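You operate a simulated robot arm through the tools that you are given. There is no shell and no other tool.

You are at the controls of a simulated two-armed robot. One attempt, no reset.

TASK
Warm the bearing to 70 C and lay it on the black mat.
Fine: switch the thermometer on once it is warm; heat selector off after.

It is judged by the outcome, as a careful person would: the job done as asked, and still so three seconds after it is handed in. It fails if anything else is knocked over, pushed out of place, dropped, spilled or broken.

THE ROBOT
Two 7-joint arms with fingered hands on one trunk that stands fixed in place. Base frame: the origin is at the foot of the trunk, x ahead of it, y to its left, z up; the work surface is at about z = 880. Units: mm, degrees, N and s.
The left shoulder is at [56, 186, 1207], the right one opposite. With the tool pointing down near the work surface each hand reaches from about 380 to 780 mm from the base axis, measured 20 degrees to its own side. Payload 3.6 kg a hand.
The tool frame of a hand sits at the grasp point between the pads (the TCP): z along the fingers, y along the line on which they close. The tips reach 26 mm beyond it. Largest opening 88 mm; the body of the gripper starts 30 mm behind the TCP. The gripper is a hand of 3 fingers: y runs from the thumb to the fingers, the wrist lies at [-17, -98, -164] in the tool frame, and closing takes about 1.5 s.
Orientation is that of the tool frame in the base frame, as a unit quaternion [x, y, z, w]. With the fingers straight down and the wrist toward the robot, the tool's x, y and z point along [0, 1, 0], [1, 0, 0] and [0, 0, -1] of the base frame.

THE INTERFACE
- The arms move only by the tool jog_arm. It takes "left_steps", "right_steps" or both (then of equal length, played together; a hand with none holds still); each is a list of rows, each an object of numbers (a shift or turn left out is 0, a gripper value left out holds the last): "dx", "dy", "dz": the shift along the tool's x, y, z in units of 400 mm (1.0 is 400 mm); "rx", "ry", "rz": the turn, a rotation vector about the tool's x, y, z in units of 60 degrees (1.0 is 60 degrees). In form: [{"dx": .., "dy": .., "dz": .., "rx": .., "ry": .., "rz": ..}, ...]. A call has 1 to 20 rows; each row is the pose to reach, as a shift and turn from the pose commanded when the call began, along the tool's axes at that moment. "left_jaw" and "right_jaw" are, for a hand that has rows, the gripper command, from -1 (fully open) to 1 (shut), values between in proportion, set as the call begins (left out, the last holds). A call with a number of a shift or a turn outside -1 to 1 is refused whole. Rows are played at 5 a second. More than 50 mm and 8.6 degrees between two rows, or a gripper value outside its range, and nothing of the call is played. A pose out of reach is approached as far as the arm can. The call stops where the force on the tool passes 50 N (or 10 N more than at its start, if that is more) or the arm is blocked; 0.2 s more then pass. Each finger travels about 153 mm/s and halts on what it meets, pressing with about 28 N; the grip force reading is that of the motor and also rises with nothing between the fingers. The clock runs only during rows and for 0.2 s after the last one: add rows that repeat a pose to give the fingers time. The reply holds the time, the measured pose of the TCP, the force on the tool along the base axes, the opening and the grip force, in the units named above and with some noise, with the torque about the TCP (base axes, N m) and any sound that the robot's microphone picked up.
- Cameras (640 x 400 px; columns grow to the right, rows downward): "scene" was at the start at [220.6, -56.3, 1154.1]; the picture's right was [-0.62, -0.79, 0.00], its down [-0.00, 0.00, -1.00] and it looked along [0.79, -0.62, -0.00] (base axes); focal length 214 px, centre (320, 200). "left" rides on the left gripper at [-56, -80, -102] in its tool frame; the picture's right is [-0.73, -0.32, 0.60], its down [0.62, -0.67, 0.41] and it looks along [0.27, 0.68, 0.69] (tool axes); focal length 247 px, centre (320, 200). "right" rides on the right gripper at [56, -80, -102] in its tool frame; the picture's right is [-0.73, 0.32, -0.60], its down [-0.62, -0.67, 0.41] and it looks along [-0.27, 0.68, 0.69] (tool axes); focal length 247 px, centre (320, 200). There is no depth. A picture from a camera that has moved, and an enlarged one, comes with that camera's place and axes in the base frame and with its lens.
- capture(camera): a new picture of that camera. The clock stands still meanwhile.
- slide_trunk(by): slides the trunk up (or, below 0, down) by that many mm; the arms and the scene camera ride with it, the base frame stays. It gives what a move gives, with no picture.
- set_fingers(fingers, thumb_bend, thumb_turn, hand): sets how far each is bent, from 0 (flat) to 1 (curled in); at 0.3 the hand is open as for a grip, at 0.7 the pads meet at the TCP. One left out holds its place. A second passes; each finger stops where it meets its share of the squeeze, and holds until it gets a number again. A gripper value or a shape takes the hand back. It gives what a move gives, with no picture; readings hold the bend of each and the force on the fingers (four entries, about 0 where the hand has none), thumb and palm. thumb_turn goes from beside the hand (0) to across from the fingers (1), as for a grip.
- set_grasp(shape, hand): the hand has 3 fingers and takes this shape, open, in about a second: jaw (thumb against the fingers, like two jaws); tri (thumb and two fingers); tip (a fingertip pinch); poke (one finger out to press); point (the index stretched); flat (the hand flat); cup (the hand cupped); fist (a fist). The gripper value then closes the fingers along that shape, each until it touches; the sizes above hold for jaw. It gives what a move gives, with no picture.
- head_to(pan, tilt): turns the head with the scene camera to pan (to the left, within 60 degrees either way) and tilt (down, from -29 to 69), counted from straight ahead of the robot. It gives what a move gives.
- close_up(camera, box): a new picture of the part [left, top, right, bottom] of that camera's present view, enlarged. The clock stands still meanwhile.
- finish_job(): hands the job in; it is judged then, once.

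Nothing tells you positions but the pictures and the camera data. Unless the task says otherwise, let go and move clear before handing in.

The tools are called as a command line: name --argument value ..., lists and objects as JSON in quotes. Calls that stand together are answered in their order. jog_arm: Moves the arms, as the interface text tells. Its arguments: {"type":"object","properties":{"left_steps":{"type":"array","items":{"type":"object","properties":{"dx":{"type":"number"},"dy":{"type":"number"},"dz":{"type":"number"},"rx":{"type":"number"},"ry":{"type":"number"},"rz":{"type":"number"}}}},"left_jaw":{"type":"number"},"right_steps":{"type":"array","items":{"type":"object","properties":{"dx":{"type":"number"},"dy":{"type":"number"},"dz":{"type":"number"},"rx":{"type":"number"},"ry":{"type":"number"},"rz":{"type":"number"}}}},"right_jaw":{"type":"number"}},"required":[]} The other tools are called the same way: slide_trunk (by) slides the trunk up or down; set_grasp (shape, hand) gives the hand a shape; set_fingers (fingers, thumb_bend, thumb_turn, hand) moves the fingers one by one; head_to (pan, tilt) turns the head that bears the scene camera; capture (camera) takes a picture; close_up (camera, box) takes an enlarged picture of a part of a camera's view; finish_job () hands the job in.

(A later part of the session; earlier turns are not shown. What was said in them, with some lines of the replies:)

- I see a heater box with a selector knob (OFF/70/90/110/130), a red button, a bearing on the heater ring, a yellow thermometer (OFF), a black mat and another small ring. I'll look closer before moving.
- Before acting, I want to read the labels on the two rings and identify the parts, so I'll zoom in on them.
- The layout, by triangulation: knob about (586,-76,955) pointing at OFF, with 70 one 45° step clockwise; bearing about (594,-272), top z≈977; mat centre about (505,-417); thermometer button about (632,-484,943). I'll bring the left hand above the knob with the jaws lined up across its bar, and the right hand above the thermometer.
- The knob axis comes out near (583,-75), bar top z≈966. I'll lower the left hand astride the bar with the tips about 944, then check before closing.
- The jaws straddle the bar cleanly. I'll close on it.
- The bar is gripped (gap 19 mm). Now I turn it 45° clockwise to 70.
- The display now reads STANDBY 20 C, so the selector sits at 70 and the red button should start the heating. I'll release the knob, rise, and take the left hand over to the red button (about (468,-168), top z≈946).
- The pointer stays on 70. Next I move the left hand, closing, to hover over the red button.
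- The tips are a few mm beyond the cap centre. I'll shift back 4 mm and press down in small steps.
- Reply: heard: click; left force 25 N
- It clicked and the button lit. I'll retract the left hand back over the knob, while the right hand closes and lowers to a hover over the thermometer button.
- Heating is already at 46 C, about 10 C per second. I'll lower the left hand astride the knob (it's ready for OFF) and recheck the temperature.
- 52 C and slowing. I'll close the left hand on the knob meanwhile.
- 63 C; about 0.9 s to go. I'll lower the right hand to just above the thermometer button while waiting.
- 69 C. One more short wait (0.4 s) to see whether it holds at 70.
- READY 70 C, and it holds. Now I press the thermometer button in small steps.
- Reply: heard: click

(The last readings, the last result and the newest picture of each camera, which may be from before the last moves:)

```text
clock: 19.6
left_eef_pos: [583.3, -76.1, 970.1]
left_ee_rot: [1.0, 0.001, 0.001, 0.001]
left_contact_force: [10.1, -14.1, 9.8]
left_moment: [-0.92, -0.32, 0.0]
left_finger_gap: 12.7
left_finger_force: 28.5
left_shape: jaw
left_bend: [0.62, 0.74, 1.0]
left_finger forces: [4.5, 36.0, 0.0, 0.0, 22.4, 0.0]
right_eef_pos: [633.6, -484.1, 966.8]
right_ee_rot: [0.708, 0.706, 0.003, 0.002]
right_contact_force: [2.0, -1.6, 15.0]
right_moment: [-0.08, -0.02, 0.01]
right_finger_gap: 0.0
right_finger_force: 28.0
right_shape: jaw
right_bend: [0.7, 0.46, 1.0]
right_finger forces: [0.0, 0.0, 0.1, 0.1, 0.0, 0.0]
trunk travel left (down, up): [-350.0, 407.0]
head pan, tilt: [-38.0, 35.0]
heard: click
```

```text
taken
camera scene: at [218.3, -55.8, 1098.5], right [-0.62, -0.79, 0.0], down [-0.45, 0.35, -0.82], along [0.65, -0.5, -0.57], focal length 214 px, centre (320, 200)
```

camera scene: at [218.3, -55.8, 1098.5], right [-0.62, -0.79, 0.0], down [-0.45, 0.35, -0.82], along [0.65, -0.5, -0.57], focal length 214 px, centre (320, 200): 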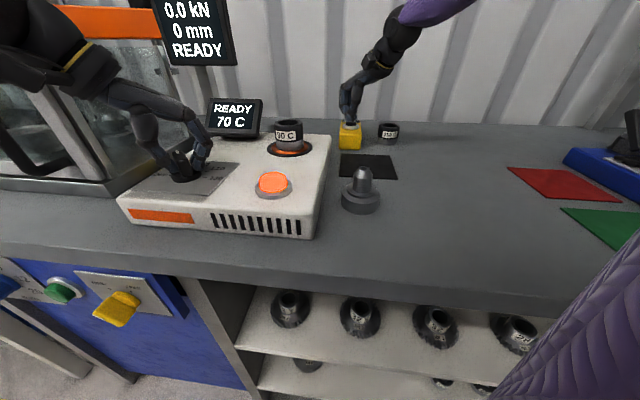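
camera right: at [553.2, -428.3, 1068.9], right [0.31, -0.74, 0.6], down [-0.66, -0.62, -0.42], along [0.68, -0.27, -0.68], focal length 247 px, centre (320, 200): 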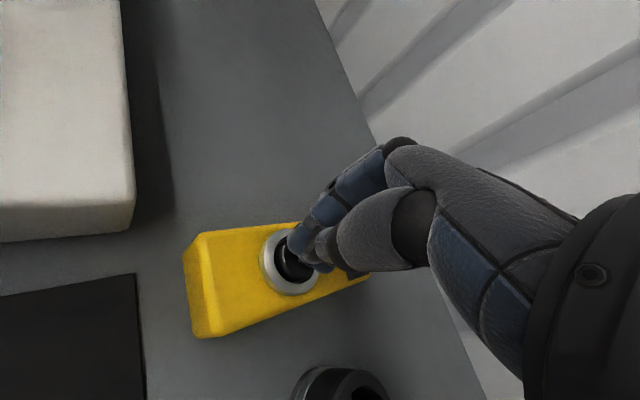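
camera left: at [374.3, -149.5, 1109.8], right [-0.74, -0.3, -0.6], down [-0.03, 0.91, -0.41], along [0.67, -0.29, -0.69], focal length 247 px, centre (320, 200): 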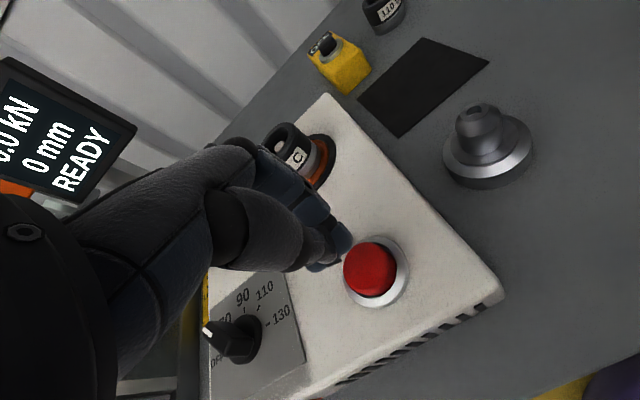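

A click from the thermometer. I raise the right hand straight up and check its label.

jog_arm --right_steps '[{"dz": -0.05}, {"dz": -0.15}, {"dz": -0.25}]'

close_up --camera "right" --box '[140, 200, 380, 380]'

close_up --camera "scene" --box '[200, 80, 420, 220]'

```text
clock: 20.4
left_eef_pos: [583.6, -77.7, 970.1]
left_ee_rot: [1.0, 0.001, 0.001, 0.0]
left_contact_force: [6.8, -10.2, 14.5]
left_moment: [-0.87, -0.23, -0.03]
left_finger_gap: 12.7
left_finger_force: 27.8
left_shape: jaw
left_bend: [0.62, 0.74, 1.0]
left_finger forces: [8.2, 35.5, 0.1, 0.0, 24.5, 0.1]
right_eef_pos: [633.1, -485.6, 1061.9]
right_ee_rot: [0.707, 0.707, 0.0, -0.001]
right_contact_force: [0.0, -0.6, -0.5]
right_moment: [0.01, -0.02, 0.01]
right_finger_gap: 0.0
right_finger_force: 28.0
right_shape: jaw
right_bend: [0.7, 0.46, 1.0]
right_finger forces: [0.1, 0.0, 0.0, 0.0, 0.1, 0.1]
trunk travel left (down, up): [-350.0, 407.0]
head pan, tilt: [-38.0, 35.0]
```

```text
2.22 times, centred on (260, 290) of right
camera zoom: at [552.9, -428.9, 1165.5], right [0.32, -0.74, 0.6], down [-0.67, -0.62, -0.41], along [0.67, -0.27, -0.69], focal length 549 px, centre (453, 0)
```

zoom: 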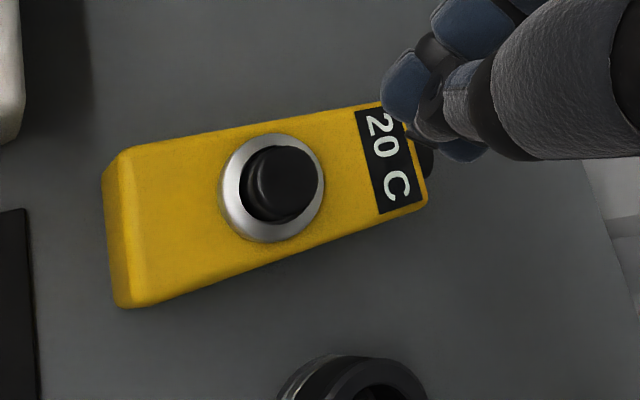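

```text
2.86 times, centred on (310, 150) of scene
camera zoom: at [218.7, -56.0, 1098.2], right [-0.62, -0.79, 0.0], down [-0.45, 0.35, -0.82], along [0.65, -0.5, -0.57], focal length 613 px, centre (349, 343)
```

zoom: 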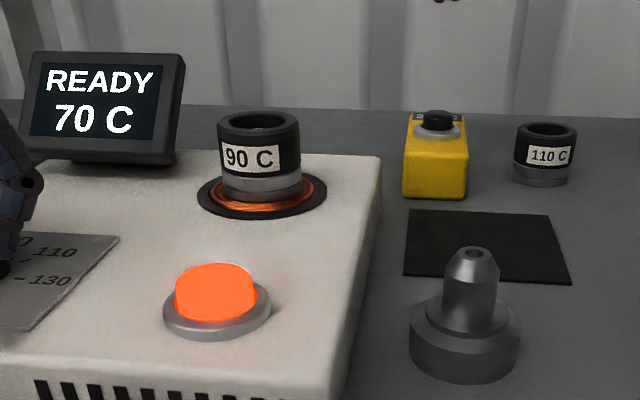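

The thermometer is on, showing 20 C. Now the right hand opens and moves to hover over the bearing at about (594,-272).

jog_arm --right_steps '[{"dx": 0.089, "dy": -0.0163, "dz": -0.02}, {"dx": 0.1775, "dy": -0.0325, "dz": -0.02}, {"dx": 0.2663, "dy": -0.0488, "dz": -0.02}, {"dx": 0.355, "dy": -0.065, "dz": -0.02}, {"dx": 0.4438, "dy": -0.0813, "dz": -0.02}, {"dx": 0.5325, "dy": -0.0975, "dz": -0.02}, {"dx": 0.5325, "dy": -0.0975, "dz": -0.02}]' --right_jaw -1

capture --camera "right"

capture --camera "scene"

capture --camera "left"

```text
clock: 22.0
left_eef_pos: [581.9, -77.3, 970.5]
left_ee_rot: [1.0, 0.0, 0.001, 0.0]
left_contact_force: [6.8, -11.5, 14.1]
left_moment: [-0.83, -0.21, -0.03]
left_finger_gap: 12.8
left_finger_force: 27.9
left_shape: jaw
left_bend: [0.62, 0.74, 1.0]
left_finger forces: [8.8, 36.4, 0.0, 0.0, 24.4, 0.1]
right_eef_pos: [593.4, -271.3, 1071.9]
right_ee_rot: [0.707, 0.707, 0.001, -0.001]
right_contact_force: [-0.3, -0.6, 0.4]
right_moment: [0.0, -0.02, 0.0]
right_finger_gap: 87.7
right_finger_force: 0.1
right_shape: jaw
right_bend: [0.3, 0.3, 0.98]
right_finger forces: [0.0, 0.0, 0.0, 0.0, 0.1, 0.0]
trunk travel left (down, up): [-350.0, 407.0]
head pan, tilt: [-38.0, 35.0]
```

```text
taken
camera right: at [513.5, -214.6, 1174.8], right [0.32, -0.74, 0.6], down [-0.66, -0.62, -0.41], along [0.68, -0.27, -0.69], focal length 247 px, centre (320, 200)
```

right: 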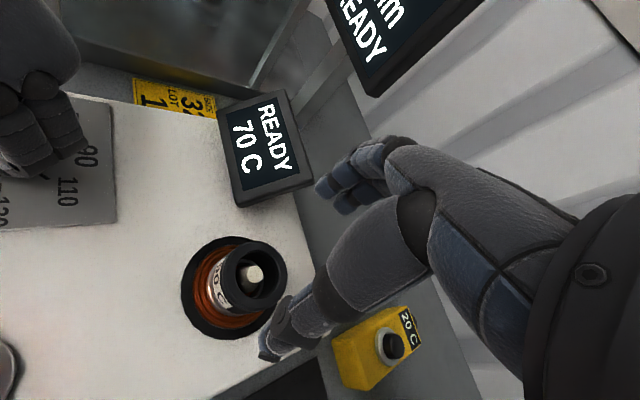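

```text
taken
camera scene: at [218.7, -56.1, 1098.2], right [-0.62, -0.79, 0.0], down [-0.45, 0.35, -0.82], along [0.65, -0.5, -0.57], focal length 214 px, centre (320, 200)
```

scene: 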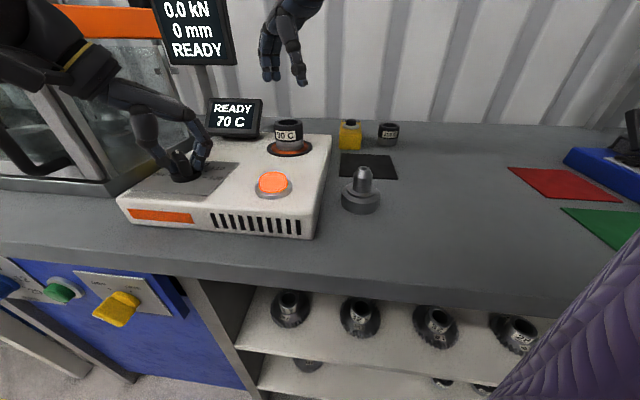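

```text
taken
camera left: at [525.7, 2.1, 1070.2], right [-0.73, 0.32, -0.6], down [0.62, 0.67, -0.41], along [0.27, -0.68, -0.69], focal length 247 px, centre (320, 200)
```

left: 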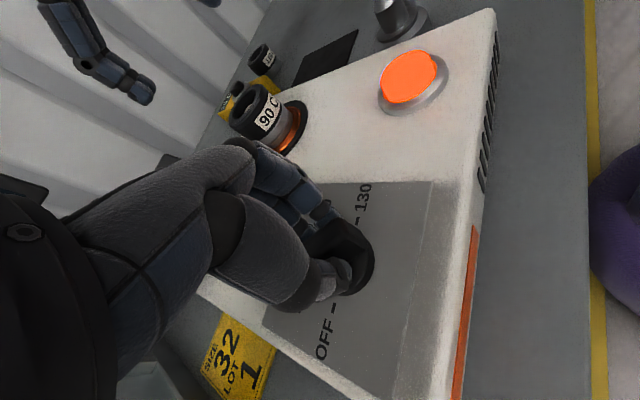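

close_up --camera "right" --box '[160, 220, 320, 345]'

close_up --camera "scene" --box '[255, 105, 345, 165]'

close_up --camera "left" --box '[210, 60, 330, 170]'

```text
3.20 times, centred on (240, 282) of right
camera zoom: at [513.5, -214.6, 1174.8], right [0.32, -0.74, 0.6], down [-0.66, -0.62, -0.41], along [0.68, -0.27, -0.69], focal length 790 px, centre (576, -64)
```

zoom: 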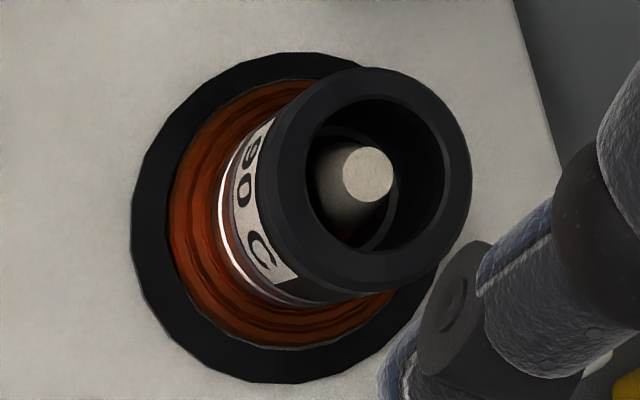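

```text
6.67 times, centred on (300, 135) of scene
camera zoom: at [218.7, -56.1, 1098.2], right [-0.62, -0.79, 0.0], down [-0.45, 0.35, -0.82], along [0.65, -0.5, -0.57], focal length 1430 px, centre (453, 633)
```

zoom: 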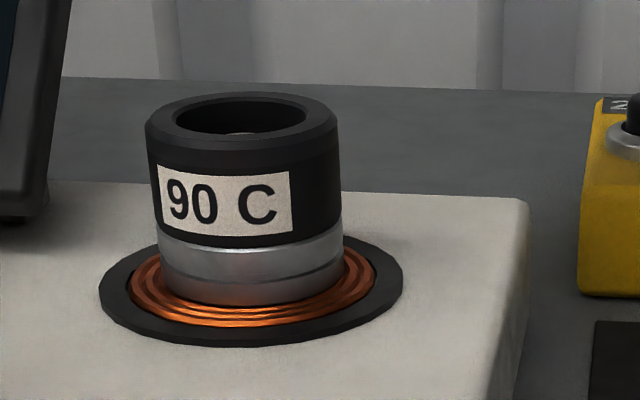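

```text
3.64 times, centred on (270, 115) of left
camera zoom: at [525.7, 2.1, 1070.2], right [-0.73, 0.32, -0.6], down [0.62, 0.67, -0.41], along [0.27, -0.68, -0.69], focal length 898 px, centre (502, 509)
```

zoom: 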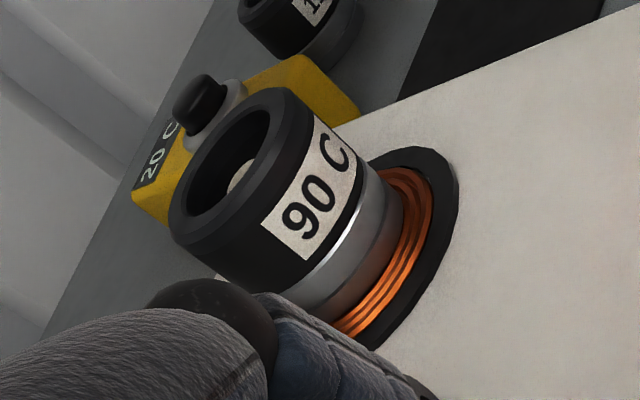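

The bearing axis is near (593.5,-270), its black grip sleeve spanning z≈947–979. I'll lower the open right hand to TCP z≈972 and close on the sleeve.

jog_arm --right_steps '[{"dx": 0.003, "dz": 0.08}, {"dx": 0.003, "dz": 0.16}, {"dx": 0.003, "dz": 0.22}, {"dx": 0.003, "dz": 0.25}, {"dx": 0.003, "dz": 0.25}]'

close_up --camera "right" --box '[160, 100, 480, 380]'

close_up --camera "scene" --box '[200, 60, 380, 180]'

```text
clock: 23.2
left_eef_pos: [583.5, -77.4, 970.1]
left_ee_rot: [1.0, 0.0, 0.001, -0.001]
left_contact_force: [6.9, -12.0, 13.9]
left_moment: [-0.81, -0.25, -0.04]
left_finger_gap: 12.7
left_finger_force: 27.8
left_shape: jaw
left_bend: [0.62, 0.74, 1.0]
left_finger forces: [8.8, 36.4, 0.0, 0.1, 24.7, 0.0]
right_eef_pos: [593.4, -270.7, 970.0]
right_ee_rot: [0.707, 0.707, 0.0, -0.001]
right_contact_force: [0.7, 0.4, 0.2]
right_moment: [0.0, 0.0, -0.01]
right_finger_gap: 87.7
right_finger_force: 0.1
right_shape: jaw
right_bend: [0.3, 0.3, 0.98]
right_finger forces: [0.1, 0.0, 0.0, 0.1, 0.0, 0.0]
trunk travel left (down, up): [-350.0, 407.0]
head pan, tilt: [-38.0, 35.0]
```

```text
1.43 times, centred on (320, 240) of right
camera zoom: at [514.0, -214.4, 1073.8], right [0.32, -0.74, 0.6], down [-0.66, -0.62, -0.41], along [0.68, -0.27, -0.69], focal length 353 px, centre (320, 143)
```

zoom: 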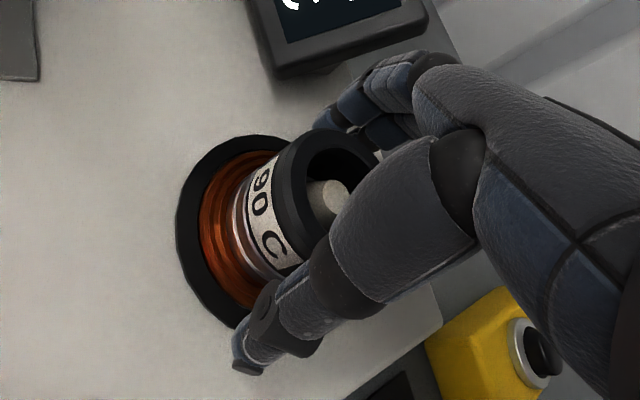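

```text
3.33 times, centred on (290, 120) of scene
camera zoom: at [218.8, -56.0, 1098.2], right [-0.62, -0.79, 0.0], down [-0.45, 0.35, -0.82], along [0.65, -0.5, -0.57], focal length 715 px, centre (420, 467)
```

zoom: 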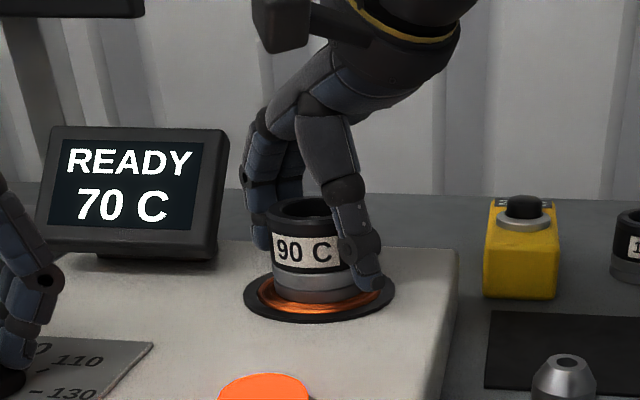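

The tips would reach the hot metal band, so I'll raise 8 mm to keep the grip on the black sleeve, then close.

jog_arm --right_steps '[{"dz": -0.02}, {"dz": -0.02}]'

jog_arm --right_steps '[{"dz": 0}, {"dz": 0}, {"dz": 0}, {"dz": 0}, {"dz": 0}, {"dz": 0}, {"dz": 0}]' --right_jaw 1

close_up --camera "right" --box '[160, 100, 480, 380]'

close_up --camera "scene" --box '[200, 60, 380, 180]'

```text
clock: 23.8
left_eef_pos: [583.1, -77.8, 970.4]
left_ee_rot: [1.0, 0.001, 0.001, 0.0]
left_contact_force: [6.4, -10.6, 14.5]
left_moment: [-0.87, -0.21, 0.02]
left_finger_gap: 12.7
left_finger_force: 28.7
left_shape: jaw
left_bend: [0.62, 0.74, 1.0]
left_finger forces: [8.9, 36.4, 0.0, 0.0, 24.7, 0.1]
right_eef_pos: [593.5, -270.9, 978.3]
right_ee_rot: [0.707, 0.707, 0.001, -0.001]
right_contact_force: [0.2, 0.4, -0.6]
right_moment: [0.0, 0.02, 0.02]
right_finger_gap: 87.5
right_finger_force: 0.1
right_shape: jaw
right_bend: [0.3, 0.3, 0.98]
right_finger forces: [0.1, 0.0, 0.0, 0.0, 0.0, 0.0]
trunk travel left (down, up): [-350.0, 407.0]
head pan, tilt: [-38.0, 35.0]
```

```text
clock: 25.4
left_eef_pos: [582.2, -77.5, 970.8]
left_ee_rot: [1.0, 0.001, 0.001, 0.001]
left_contact_force: [6.5, -10.4, 14.0]
left_moment: [-0.85, -0.22, -0.03]
left_finger_gap: 12.8
left_finger_force: 28.2
left_shape: jaw
left_bend: [0.62, 0.74, 1.0]
left_finger forces: [9.0, 36.3, 0.1, 0.0, 24.7, 0.1]
right_eef_pos: [593.0, -270.6, 979.0]
right_ee_rot: [0.707, 0.707, 0.001, -0.001]
right_contact_force: [-0.9, 1.4, -0.5]
right_moment: [-0.01, -0.02, 0.0]
right_finger_gap: 47.6
right_finger_force: 28.0
right_shape: jaw
right_bend: [0.42, 0.64, 1.0]
right_finger forces: [16.1, 9.6, 0.0, 0.0, 25.6, 0.0]
trunk travel left (down, up): [-350.0, 407.0]
head pan, tilt: [-38.0, 35.0]
```

```text
1.43 times, centred on (320, 240) of right
camera zoom: at [513.8, -214.3, 1082.0], right [0.32, -0.74, 0.6], down [-0.67, -0.62, -0.41], along [0.68, -0.27, -0.69], focal length 353 px, centre (320, 143)
```

zoom: 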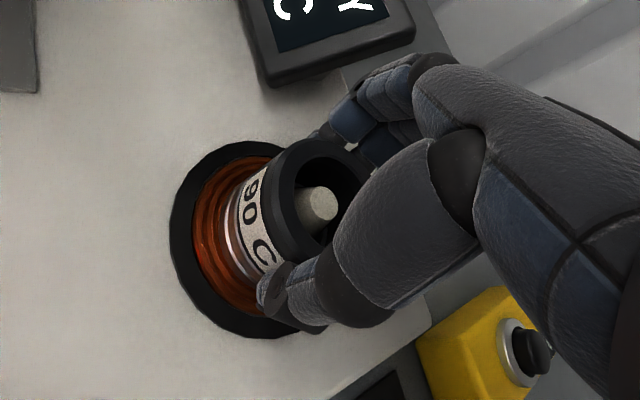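

```text
3.33 times, centred on (290, 120) of scene
camera zoom: at [218.8, -56.0, 1098.2], right [-0.62, -0.79, 0.0], down [-0.45, 0.35, -0.82], along [0.65, -0.5, -0.57], focal length 715 px, centre (420, 467)
```

zoom: 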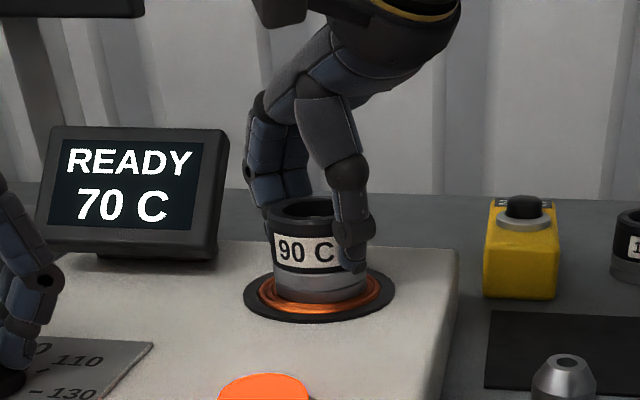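

The sleeve is held from both sides. I'll lift it straight up 70 mm.

jog_arm --right_steps '[{"dz": -0.02}, {"dz": -0.05}, {"dz": -0.09}, {"dz": -0.135}, {"dz": -0.18}]'

capture --camera "scene"

capture --camera "right"

```text
clock: 26.6
left_eef_pos: [583.5, -77.1, 970.0]
left_ee_rot: [1.0, 0.001, 0.001, 0.0]
left_contact_force: [6.1, -10.0, 14.8]
left_moment: [-0.84, -0.23, -0.02]
left_finger_gap: 12.9
left_finger_force: 28.3
left_shape: jaw
left_bend: [0.62, 0.74, 1.0]
left_finger forces: [9.1, 35.9, 0.0, 0.0, 25.1, 0.0]
right_eef_pos: [591.6, -271.3, 1050.9]
right_ee_rot: [0.707, 0.707, 0.001, 0.0]
right_contact_force: [0.9, 0.6, -3.2]
right_moment: [0.02, 0.01, -0.02]
right_finger_gap: 47.8
right_finger_force: 28.0
right_shape: jaw
right_bend: [0.42, 0.64, 1.0]
right_finger forces: [16.0, 9.7, 0.1, 0.0, 25.4, 0.0]
trunk travel left (down, up): [-350.0, 407.0]
head pan, tilt: [-38.0, 35.0]
```

```text
taken
camera scene: at [218.8, -56.1, 1098.2], right [-0.62, -0.79, 0.0], down [-0.45, 0.35, -0.82], along [0.65, -0.5, -0.57], focal length 214 px, centre (320, 200)
```

scene: 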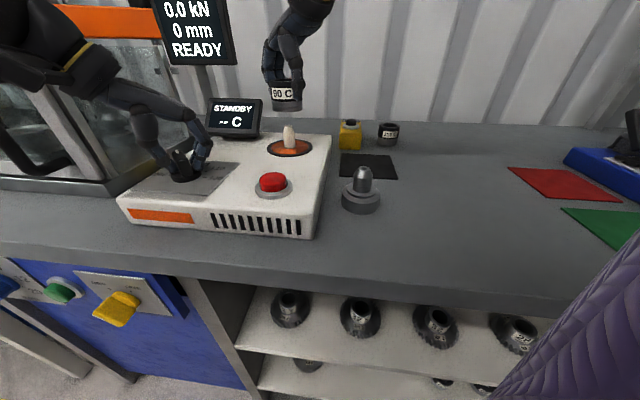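

```text
taken
camera right: at [513.2, -214.4, 1153.6], right [0.32, -0.74, 0.6], down [-0.67, -0.62, -0.41], along [0.68, -0.27, -0.69], focal length 247 px, centre (320, 200)
```

right: 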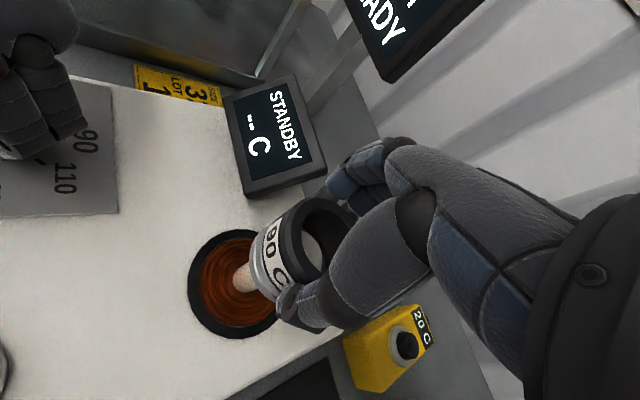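

The bearing is lifted clear. Next I carry it over the mat at about (503,-419), staying high, then lower to just above it.

jog_arm --right_steps '[{"dx": -0.062, "dy": -0.037}, {"dx": -0.124, "dy": -0.074}, {"dx": -0.186, "dy": -0.111}, {"dx": -0.248, "dy": -0.148}, {"dx": -0.31, "dy": -0.186}, {"dx": -0.37, "dy": -0.223}, {"dx": -0.37, "dy": -0.223, "dz": 0.08}, {"dx": -0.37, "dy": -0.223, "dz": 0.16}, {"dx": -0.37, "dy": -0.223, "dz": 0.23}, {"dx": -0.37, "dy": -0.223, "dz": 0.255}]'

capture --camera "right"

close_up --camera "scene" --box '[260, 70, 460, 220]'

```text
clock: 28.8
left_eef_pos: [583.2, -77.2, 969.2]
left_ee_rot: [1.0, 0.0, 0.001, 0.0]
left_contact_force: [6.3, -10.6, 14.9]
left_moment: [-0.79, -0.21, -0.01]
left_finger_gap: 12.7
left_finger_force: 28.2
left_shape: jaw
left_bend: [0.62, 0.74, 1.0]
left_finger forces: [9.5, 37.0, 0.1, 0.0, 25.1, 0.1]
right_eef_pos: [504.3, -419.0, 947.6]
right_ee_rot: [0.707, 0.707, 0.0, 0.0]
right_contact_force: [-0.4, 0.1, -2.6]
right_moment: [0.02, 0.0, 0.0]
right_finger_gap: 48.2
right_finger_force: 28.2
right_shape: jaw
right_bend: [0.42, 0.64, 1.0]
right_finger forces: [15.6, 10.3, 0.1, 0.0, 25.5, 0.0]
trunk travel left (down, up): [-350.0, 407.0]
head pan, tilt: [-38.0, 35.0]
```

```text
taken
camera right: at [424.6, -362.4, 1051.6], right [0.32, -0.74, 0.6], down [-0.67, -0.62, -0.41], along [0.68, -0.27, -0.69], focal length 247 px, centre (320, 200)
```

right: 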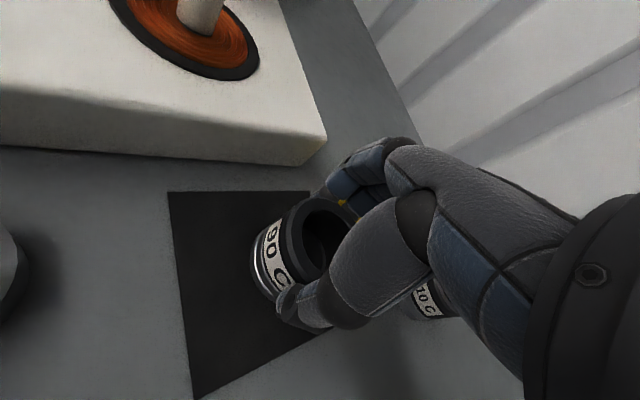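

```text
2.67 times, centred on (360, 145) of scene
camera zoom: at [218.8, -56.1, 1098.2], right [-0.62, -0.79, 0.0], down [-0.45, 0.35, -0.82], along [0.65, -0.5, -0.57], focal length 572 px, centre (213, 347)
```

zoom: 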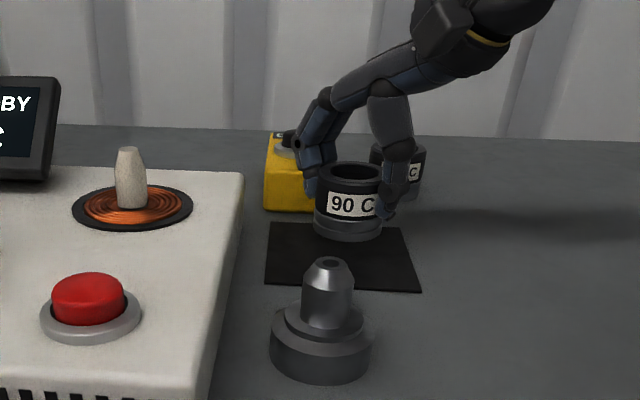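

It's over the mat centre. I'll lower the last ~15 mm gently.

jog_arm --right_steps '[{"dz": 0.015}, {"dz": 0.025}, {"dz": 0.03}, {"dz": 0.033}]'

close_up --camera "scene" --box '[260, 70, 460, 220]'

```text
clock: 29.8
left_eef_pos: [582.7, -77.8, 970.3]
left_ee_rot: [1.0, -0.001, 0.001, 0.0]
left_contact_force: [7.0, -10.1, 14.8]
left_moment: [-0.8, -0.23, -0.02]
left_finger_gap: 12.8
left_finger_force: 27.8
left_shape: jaw
left_bend: [0.62, 0.74, 1.0]
left_finger forces: [9.5, 36.8, 0.1, 0.0, 25.1, 0.0]
right_eef_pos: [504.2, -419.5, 935.2]
right_ee_rot: [0.707, 0.708, 0.001, 0.0]
right_contact_force: [0.6, 0.0, -1.0]
right_moment: [-0.04, 0.0, 0.01]
right_finger_gap: 47.8
right_finger_force: 28.3
right_shape: jaw
right_bend: [0.42, 0.64, 1.0]
right_finger forces: [15.7, 10.3, 0.0, 0.1, 25.4, 0.1]
trunk travel left (down, up): [-350.0, 407.0]
head pan, tilt: [-38.0, 35.0]
```

```text
2.67 times, centred on (360, 145) of scene
camera zoom: at [218.8, -56.1, 1098.2], right [-0.62, -0.79, 0.0], down [-0.45, 0.35, -0.82], along [0.65, -0.5, -0.57], focal length 572 px, centre (213, 347)
```

zoom: 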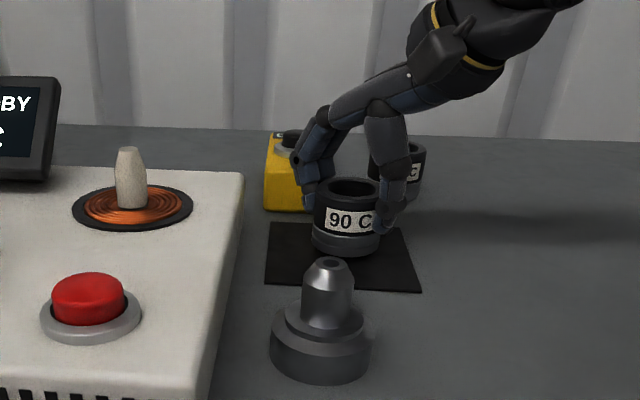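

jog_arm --right_steps '[{"dz": 0.0025}, {"dz": 0.005}]'

close_up --camera "scene" --box '[320, 110, 420, 180]'

```text
clock: 30.4
left_eef_pos: [584.1, -75.7, 969.4]
left_ee_rot: [1.0, 0.0, 0.001, 0.0]
left_contact_force: [5.6, -10.1, 14.6]
left_moment: [-0.81, -0.22, -0.05]
left_finger_gap: 12.9
left_finger_force: 28.1
left_shape: jaw
left_bend: [0.62, 0.74, 1.0]
left_finger forces: [9.5, 36.8, 0.1, 0.0, 25.1, 0.0]
right_eef_pos: [504.7, -418.5, 933.8]
right_ee_rot: [0.707, 0.707, 0.001, 0.0]
right_contact_force: [0.2, 0.2, -2.1]
right_moment: [0.02, 0.01, 0.02]
right_finger_gap: 48.0
right_finger_force: 28.5
right_shape: jaw
right_bend: [0.42, 0.64, 1.0]
right_finger forces: [15.6, 10.3, 0.0, 0.0, 25.4, 0.0]
trunk travel left (down, up): [-350.0, 407.0]
head pan, tilt: [-38.0, 35.0]
```

```text
5.71 times, centred on (370, 145) of scene
camera zoom: at [218.8, -56.1, 1098.2], right [-0.62, -0.79, 0.0], down [-0.45, 0.35, -0.82], along [0.65, -0.5, -0.57], focal length 1226 px, centre (34, 514)
```

zoom: 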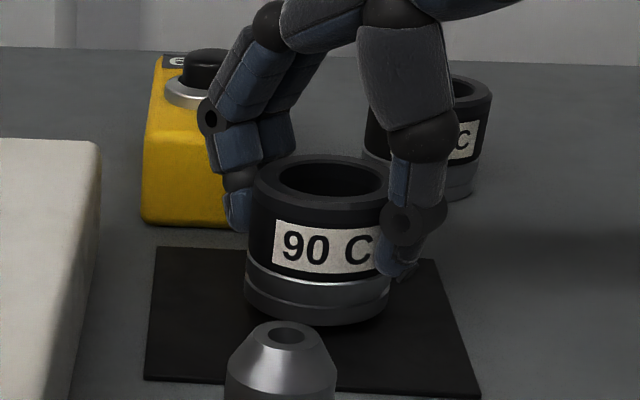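

Not yet in contact (weight still carried); I'll continue down in 1 mm steps.

jog_arm --right_steps '[{"dz": 0.0025}, {"dz": 0.005}, {"dz": 0.0075}]'

```text
clock: 31.2
left_eef_pos: [582.7, -77.5, 970.1]
left_ee_rot: [1.0, 0.001, 0.0, 0.0]
left_contact_force: [6.5, -10.2, 13.8]
left_moment: [-0.77, -0.26, -0.06]
left_finger_gap: 12.8
left_finger_force: 27.9
left_shape: jaw
left_bend: [0.62, 0.74, 1.0]
left_finger forces: [9.4, 36.7, 0.0, 0.0, 25.1, 0.1]
right_eef_pos: [505.2, -419.1, 930.8]
right_ee_rot: [0.707, 0.707, 0.001, -0.001]
right_contact_force: [0.4, -0.7, -2.5]
right_moment: [0.0, -0.01, 0.01]
right_finger_gap: 48.0
right_finger_force: 28.0
right_shape: jaw
right_bend: [0.42, 0.64, 1.0]
right_finger forces: [15.7, 10.3, 0.0, 0.0, 25.4, 0.0]
trunk travel left (down, up): [-350.0, 407.0]
head pan, tilt: [-38.0, 35.0]
```

jog_arm --right_steps '[{"dz": 0.0025}, {"dz": 0.005}, {"dz": 0.0075}]'

close_up --camera "scene" --box '[320, 110, 420, 180]'

```text
clock: 32.0
left_eef_pos: [583.8, -78.1, 969.8]
left_ee_rot: [1.0, 0.001, 0.001, 0.0]
left_contact_force: [7.3, -9.7, 15.0]
left_moment: [-0.75, -0.25, -0.04]
left_finger_gap: 12.7
left_finger_force: 27.7
left_shape: jaw
left_bend: [0.62, 0.74, 1.0]
left_finger forces: [9.2, 37.1, 0.0, 0.1, 25.1, 0.0]
right_eef_pos: [504.5, -419.9, 927.9]
right_ee_rot: [0.707, 0.707, 0.001, -0.001]
right_contact_force: [-0.4, 0.2, -1.5]
right_moment: [-0.01, 0.0, 0.03]
right_finger_gap: 47.9
right_finger_force: 28.0
right_shape: jaw
right_bend: [0.42, 0.64, 1.0]
right_finger forces: [15.4, 10.4, 0.0, 0.0, 25.7, 0.1]
trunk travel left (down, up): [-350.0, 407.0]
head pan, tilt: [-38.0, 35.0]
```

```text
5.71 times, centred on (370, 145) of scene
camera zoom: at [218.8, -56.1, 1098.2], right [-0.62, -0.79, 0.0], down [-0.45, 0.35, -0.82], along [0.65, -0.5, -0.57], focal length 1226 px, centre (34, 514)
```

zoom: 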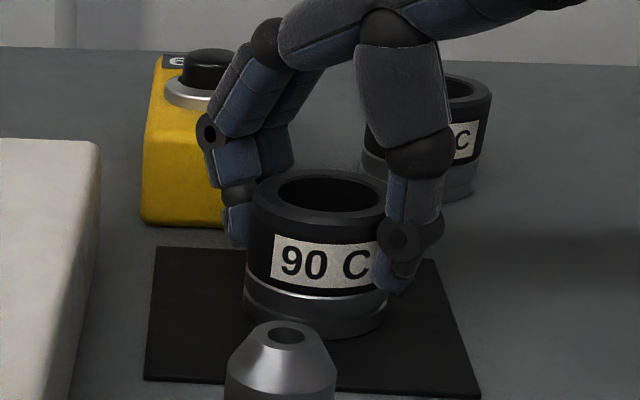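

The bottom looks about 3 mm above the mat; continuing down in tiny steps.

jog_arm --right_steps '[{"dz": 0.0025}, {"dz": 0.005}, {"dz": 0.005}]'

jog_arm --right_steps '[{"dz": 0.0025}, {"dz": 0.0025}]'

```text
clock: 32.8
left_eef_pos: [582.9, -78.0, 969.9]
left_ee_rot: [1.0, 0.0, 0.001, 0.0]
left_contact_force: [9.9, -11.6, 10.8]
left_moment: [-0.78, -0.3, -0.06]
left_finger_gap: 12.8
left_finger_force: 28.1
left_shape: jaw
left_bend: [0.62, 0.74, 1.0]
left_finger forces: [6.4, 40.2, 0.1, 0.1, 24.2, 0.0]
right_eef_pos: [504.8, -419.8, 927.8]
right_ee_rot: [0.707, 0.707, 0.002, 0.001]
right_contact_force: [-4.3, -2.2, 8.8]
right_moment: [-0.05, 0.12, -0.05]
right_finger_gap: 47.6
right_finger_force: 27.6
right_shape: jaw
right_bend: [0.42, 0.63, 1.0]
right_finger forces: [15.2, 11.2, 0.0, 0.0, 29.4, 0.0]
trunk travel left (down, up): [-350.0, 407.0]
head pan, tilt: [-38.0, 35.0]
```

```text
clock: 33.4
left_eef_pos: [582.4, -78.1, 970.4]
left_ee_rot: [1.0, 0.0, 0.002, 0.0]
left_contact_force: [12.1, -13.5, 7.7]
left_moment: [-0.75, -0.33, -0.05]
left_finger_gap: 12.7
left_finger_force: 28.3
left_shape: jaw
left_bend: [0.62, 0.74, 1.0]
left_finger forces: [4.8, 41.5, 0.0, 0.0, 23.7, 0.0]
right_eef_pos: [504.7, -418.5, 927.7]
right_ee_rot: [0.707, 0.707, 0.001, 0.001]
right_contact_force: [-3.6, -4.7, 18.3]
right_moment: [-0.08, 0.12, -0.1]
right_finger_gap: 47.7
right_finger_force: 28.1
right_shape: jaw
right_bend: [0.42, 0.63, 1.0]
right_finger forces: [14.7, 12.7, 0.1, 0.0, 30.1, 0.1]
trunk travel left (down, up): [-350.0, 407.0]
head pan, tilt: [-38.0, 35.0]
```

It is in firm contact. I relax the command by 2.5 mm, then open slowly in place.

jog_arm --right_steps '[{"dz": -0.006}, {"dz": -0.006}]'

jog_arm --right_steps '[{"dz": 0}, {"dz": 0}, {"dz": 0}, {"dz": 0}, {"dz": 0}]' --right_jaw -1

close_up --camera "scene" --box '[300, 90, 440, 190]'

capture --camera "right"

```text
clock: 34.0
left_eef_pos: [582.7, -77.7, 970.7]
left_ee_rot: [1.0, 0.001, 0.001, 0.0]
left_contact_force: [6.6, -10.8, 11.4]
left_moment: [-0.85, -0.25, -0.01]
left_finger_gap: 12.7
left_finger_force: 28.2
left_shape: jaw
left_bend: [0.62, 0.74, 1.0]
left_finger forces: [7.0, 38.2, 0.0, 0.1, 24.6, 0.0]
right_eef_pos: [505.0, -419.1, 926.6]
right_ee_rot: [0.708, 0.707, 0.0, -0.001]
right_contact_force: [3.2, -3.4, 7.8]
right_moment: [-0.05, -0.07, -0.09]
right_finger_gap: 47.9
right_finger_force: 27.9
right_shape: jaw
right_bend: [0.42, 0.64, 1.0]
right_finger forces: [16.9, 13.9, 0.1, 0.0, 26.7, 0.0]
trunk travel left (down, up): [-350.0, 407.0]
head pan, tilt: [-38.0, 35.0]
```

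```text
clock: 35.2
left_eef_pos: [582.3, -77.3, 969.6]
left_ee_rot: [1.0, 0.001, 0.0, 0.0]
left_contact_force: [6.9, -10.8, 14.0]
left_moment: [-0.82, -0.23, 0.0]
left_finger_gap: 12.7
left_finger_force: 28.2
left_shape: jaw
left_bend: [0.62, 0.74, 1.0]
left_finger forces: [7.9, 38.2, 0.1, 0.0, 24.8, 0.0]
right_eef_pos: [504.3, -419.0, 927.7]
right_ee_rot: [0.707, 0.707, 0.001, -0.001]
right_contact_force: [0.0, 1.1, -0.1]
right_moment: [0.02, 0.03, -0.01]
right_finger_gap: 87.7
right_finger_force: 0.1
right_shape: jaw
right_bend: [0.3, 0.3, 0.98]
right_finger forces: [0.0, 0.0, 0.0, 0.1, 0.0, 0.0]
trunk travel left (down, up): [-350.0, 407.0]
head pan, tilt: [-38.0, 35.0]
```

```text
4.00 times, centred on (370, 140) of scene
camera zoom: at [218.8, -56.0, 1098.2], right [-0.62, -0.79, 0.0], down [-0.45, 0.35, -0.82], along [0.65, -0.5, -0.57], focal length 858 px, centre (120, 440)
```

zoom: 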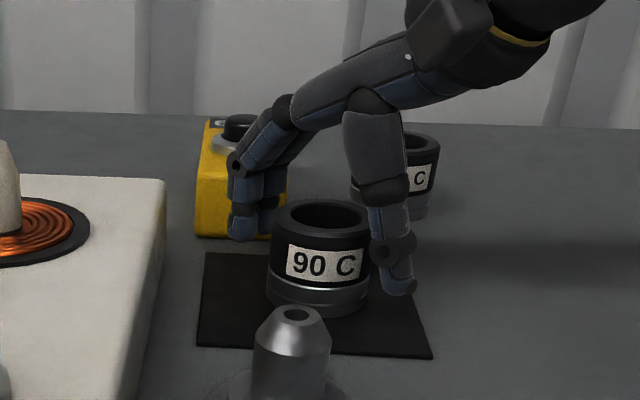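

```text
taken
camera right: at [424.8, -362.0, 1030.4], right [0.32, -0.74, 0.6], down [-0.67, -0.62, -0.41], along [0.68, -0.27, -0.69], focal length 247 px, centre (320, 200)
```

right: 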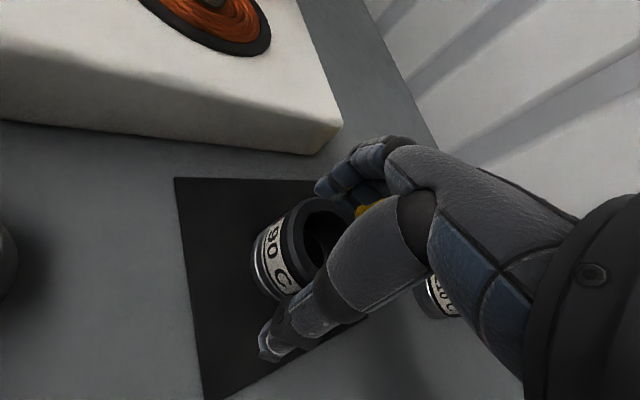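

The bearing stands on the mat, released. Now I raise the right hand straight up while the left turns the selector 45° back to OFF.

jog_arm --right_steps '[{"dz": -0.03}, {"dz": -0.08}, {"dz": -0.16}, {"dz": -0.24}, {"dz": -0.32}, {"dz": -0.4}, {"dz": -0.4}]' --left_steps '[{"rz": -0.125}, {"rz": -0.25}, {"rz": -0.375}, {"rz": -0.5}, {"rz": -0.625}, {"rz": -0.75}, {"rz": -0.75}]'

capture --camera "scene"

close_up --camera "scene" --box '[80, 60, 340, 240]'

```text
clock: 36.8
left_eef_pos: [584.5, -76.3, 970.7]
left_ee_rot: [0.923, 0.384, 0.001, 0.001]
left_contact_force: [11.5, -7.3, 13.6]
left_moment: [-0.54, -0.71, -0.11]
left_finger_gap: 12.7
left_finger_force: 27.6
left_shape: jaw
left_bend: [0.62, 0.75, 1.0]
left_finger forces: [9.4, 37.2, 0.0, 0.0, 23.4, 0.0]
right_eef_pos: [505.6, -419.1, 1088.1]
right_ee_rot: [0.707, 0.707, 0.001, 0.0]
right_contact_force: [0.5, -0.8, 0.3]
right_moment: [-0.02, 0.0, -0.02]
right_finger_gap: 87.8
right_finger_force: 0.2
right_shape: jaw
right_bend: [0.3, 0.3, 0.98]
right_finger forces: [0.0, 0.0, 0.0, 0.0, 0.1, 0.1]
trunk travel left (down, up): [-350.0, 407.0]
head pan, tilt: [-38.0, 35.0]
```

```text
taken
camera scene: at [219.2, -55.7, 1098.1], right [-0.62, -0.79, 0.0], down [-0.45, 0.35, -0.82], along [0.65, -0.5, -0.57], focal length 214 px, centre (320, 200)
```

scene: 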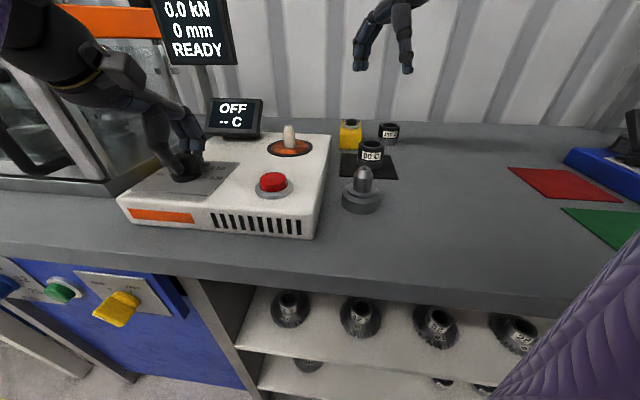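

```text
2.22 times, centred on (210, 150) of scene
camera zoom: at [219.2, -55.7, 1098.1], right [-0.62, -0.79, 0.0], down [-0.45, 0.35, -0.82], along [0.65, -0.5, -0.57], focal length 477 px, centre (564, 311)
```

zoom: 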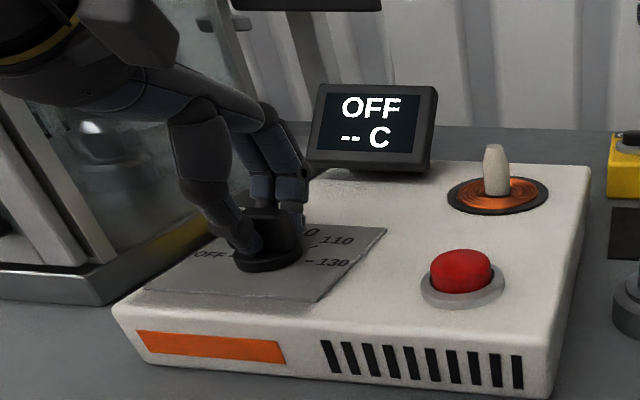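

The display reads OFF. I release the knob, rise clear, and check everything once more.

jog_arm --left_steps '[{"dz": 0}, {"dz": 0}, {"dz": 0}, {"dz": 0}, {"dz": 0}, {"dz": -0.08}, {"dz": -0.16}, {"dz": -0.24}, {"dz": -0.32}, {"dz": -0.4}, {"dz": -0.4}]' --left_jaw -1

capture --camera "scene"

close_up --camera "scene" --box '[100, 90, 430, 240]'

capture --camera "right"

capture --camera "left"

```text
clock: 39.2
left_eef_pos: [583.7, -74.7, 1128.3]
left_ee_rot: [0.924, 0.383, 0.0, -0.001]
left_contact_force: [-0.9, 0.4, -0.5]
left_moment: [-0.02, -0.02, -0.03]
left_finger_gap: 87.7
left_finger_force: 0.1
left_shape: jaw
left_bend: [0.3, 0.3, 0.98]
left_finger forces: [0.0, 0.0, 0.0, 0.0, 0.1, 0.0]
right_eef_pos: [507.3, -418.3, 1086.4]
right_ee_rot: [0.707, 0.708, 0.0, 0.001]
right_contact_force: [0.2, -0.5, 0.6]
right_moment: [-0.01, 0.02, 0.01]
right_finger_gap: 87.8
right_finger_force: 0.0
right_shape: jaw
right_bend: [0.3, 0.3, 0.98]
right_finger forces: [0.1, 0.1, 0.0, 0.0, 0.0, 0.0]
trunk travel left (down, up): [-350.0, 407.0]
head pan, tilt: [-38.0, 35.0]
```

```text
taken
camera scene: at [219.2, -55.0, 1098.1], right [-0.62, -0.79, 0.0], down [-0.45, 0.35, -0.82], along [0.65, -0.5, -0.57], focal length 214 px, centre (320, 200)
```

scene: 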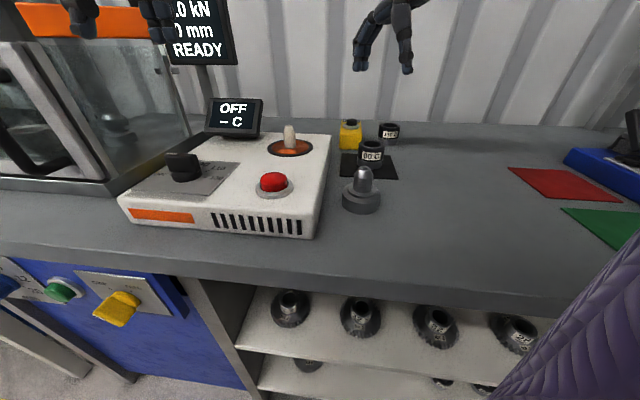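

```text
1.94 times, centred on (265, 165) of scene
camera zoom: at [219.2, -55.0, 1098.1], right [-0.62, -0.79, 0.0], down [-0.45, 0.35, -0.82], along [0.65, -0.5, -0.57], focal length 416 px, centre (427, 268)
```

zoom: 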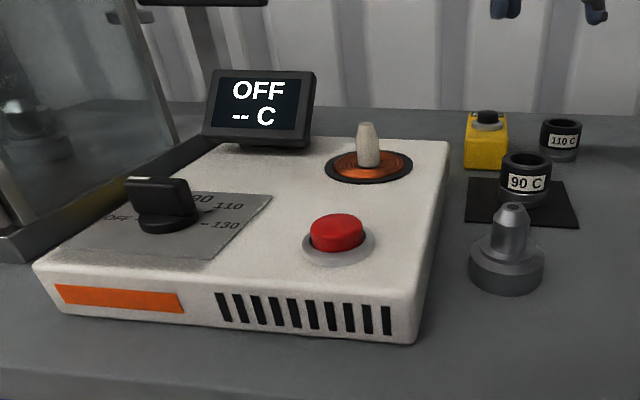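

```text
taken
camera right: at [425.6, -360.7, 1190.0], right [0.32, -0.73, 0.6], down [-0.67, -0.62, -0.41], along [0.68, -0.27, -0.69], focal length 247 px, centre (320, 200)
```

right: 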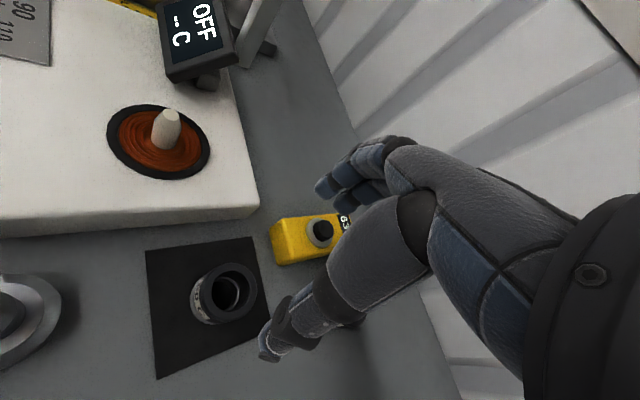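

```text
taken
camera left: at [486.3, -59.2, 1228.8], right [-0.74, -0.29, -0.6], down [-0.03, 0.91, -0.41], along [0.67, -0.29, -0.69], focal length 247 px, centre (320, 200)
```

left: 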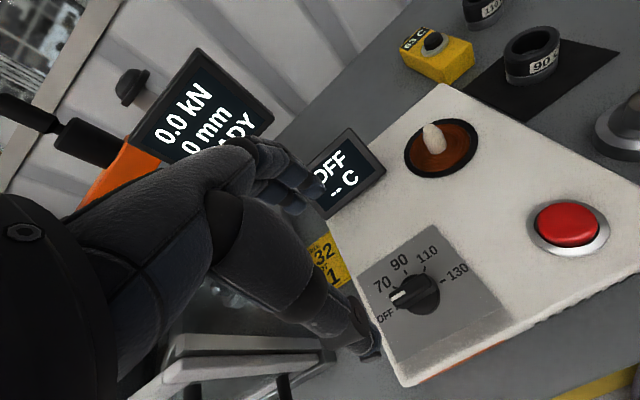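

The bearing stands on the mat, the thermometer is on and reading it (63 C, cooling naturally), and the selector and display show OFF. Nothing else looks disturbed and both hands are clear, so I'm handing in.

finish_job

```text
The job is handed in.
```

The bearing was heated until the display read READY 70 C, and it now stands on the black mat. It was cooling after that: the thermometer read 63 C in the last picture before I handed in.

- **Thermometer:** I switched it on once the display showed 70 C, and it stayed on.
- **Heat selector:** I turned it back to OFF after the bearing was on the mat. The heater display reads OFF.
- **Heating start:** turning the selector to 70 only gave STANDBY, so I pressed the red button to start the heat. The button light went out when I lifted the bearing off.
- **Label:** the bearing's own label says 90 C; I followed your 70 C.

Both hands let go and moved clear. Nothing else looked moved or knocked over in the final pictures.
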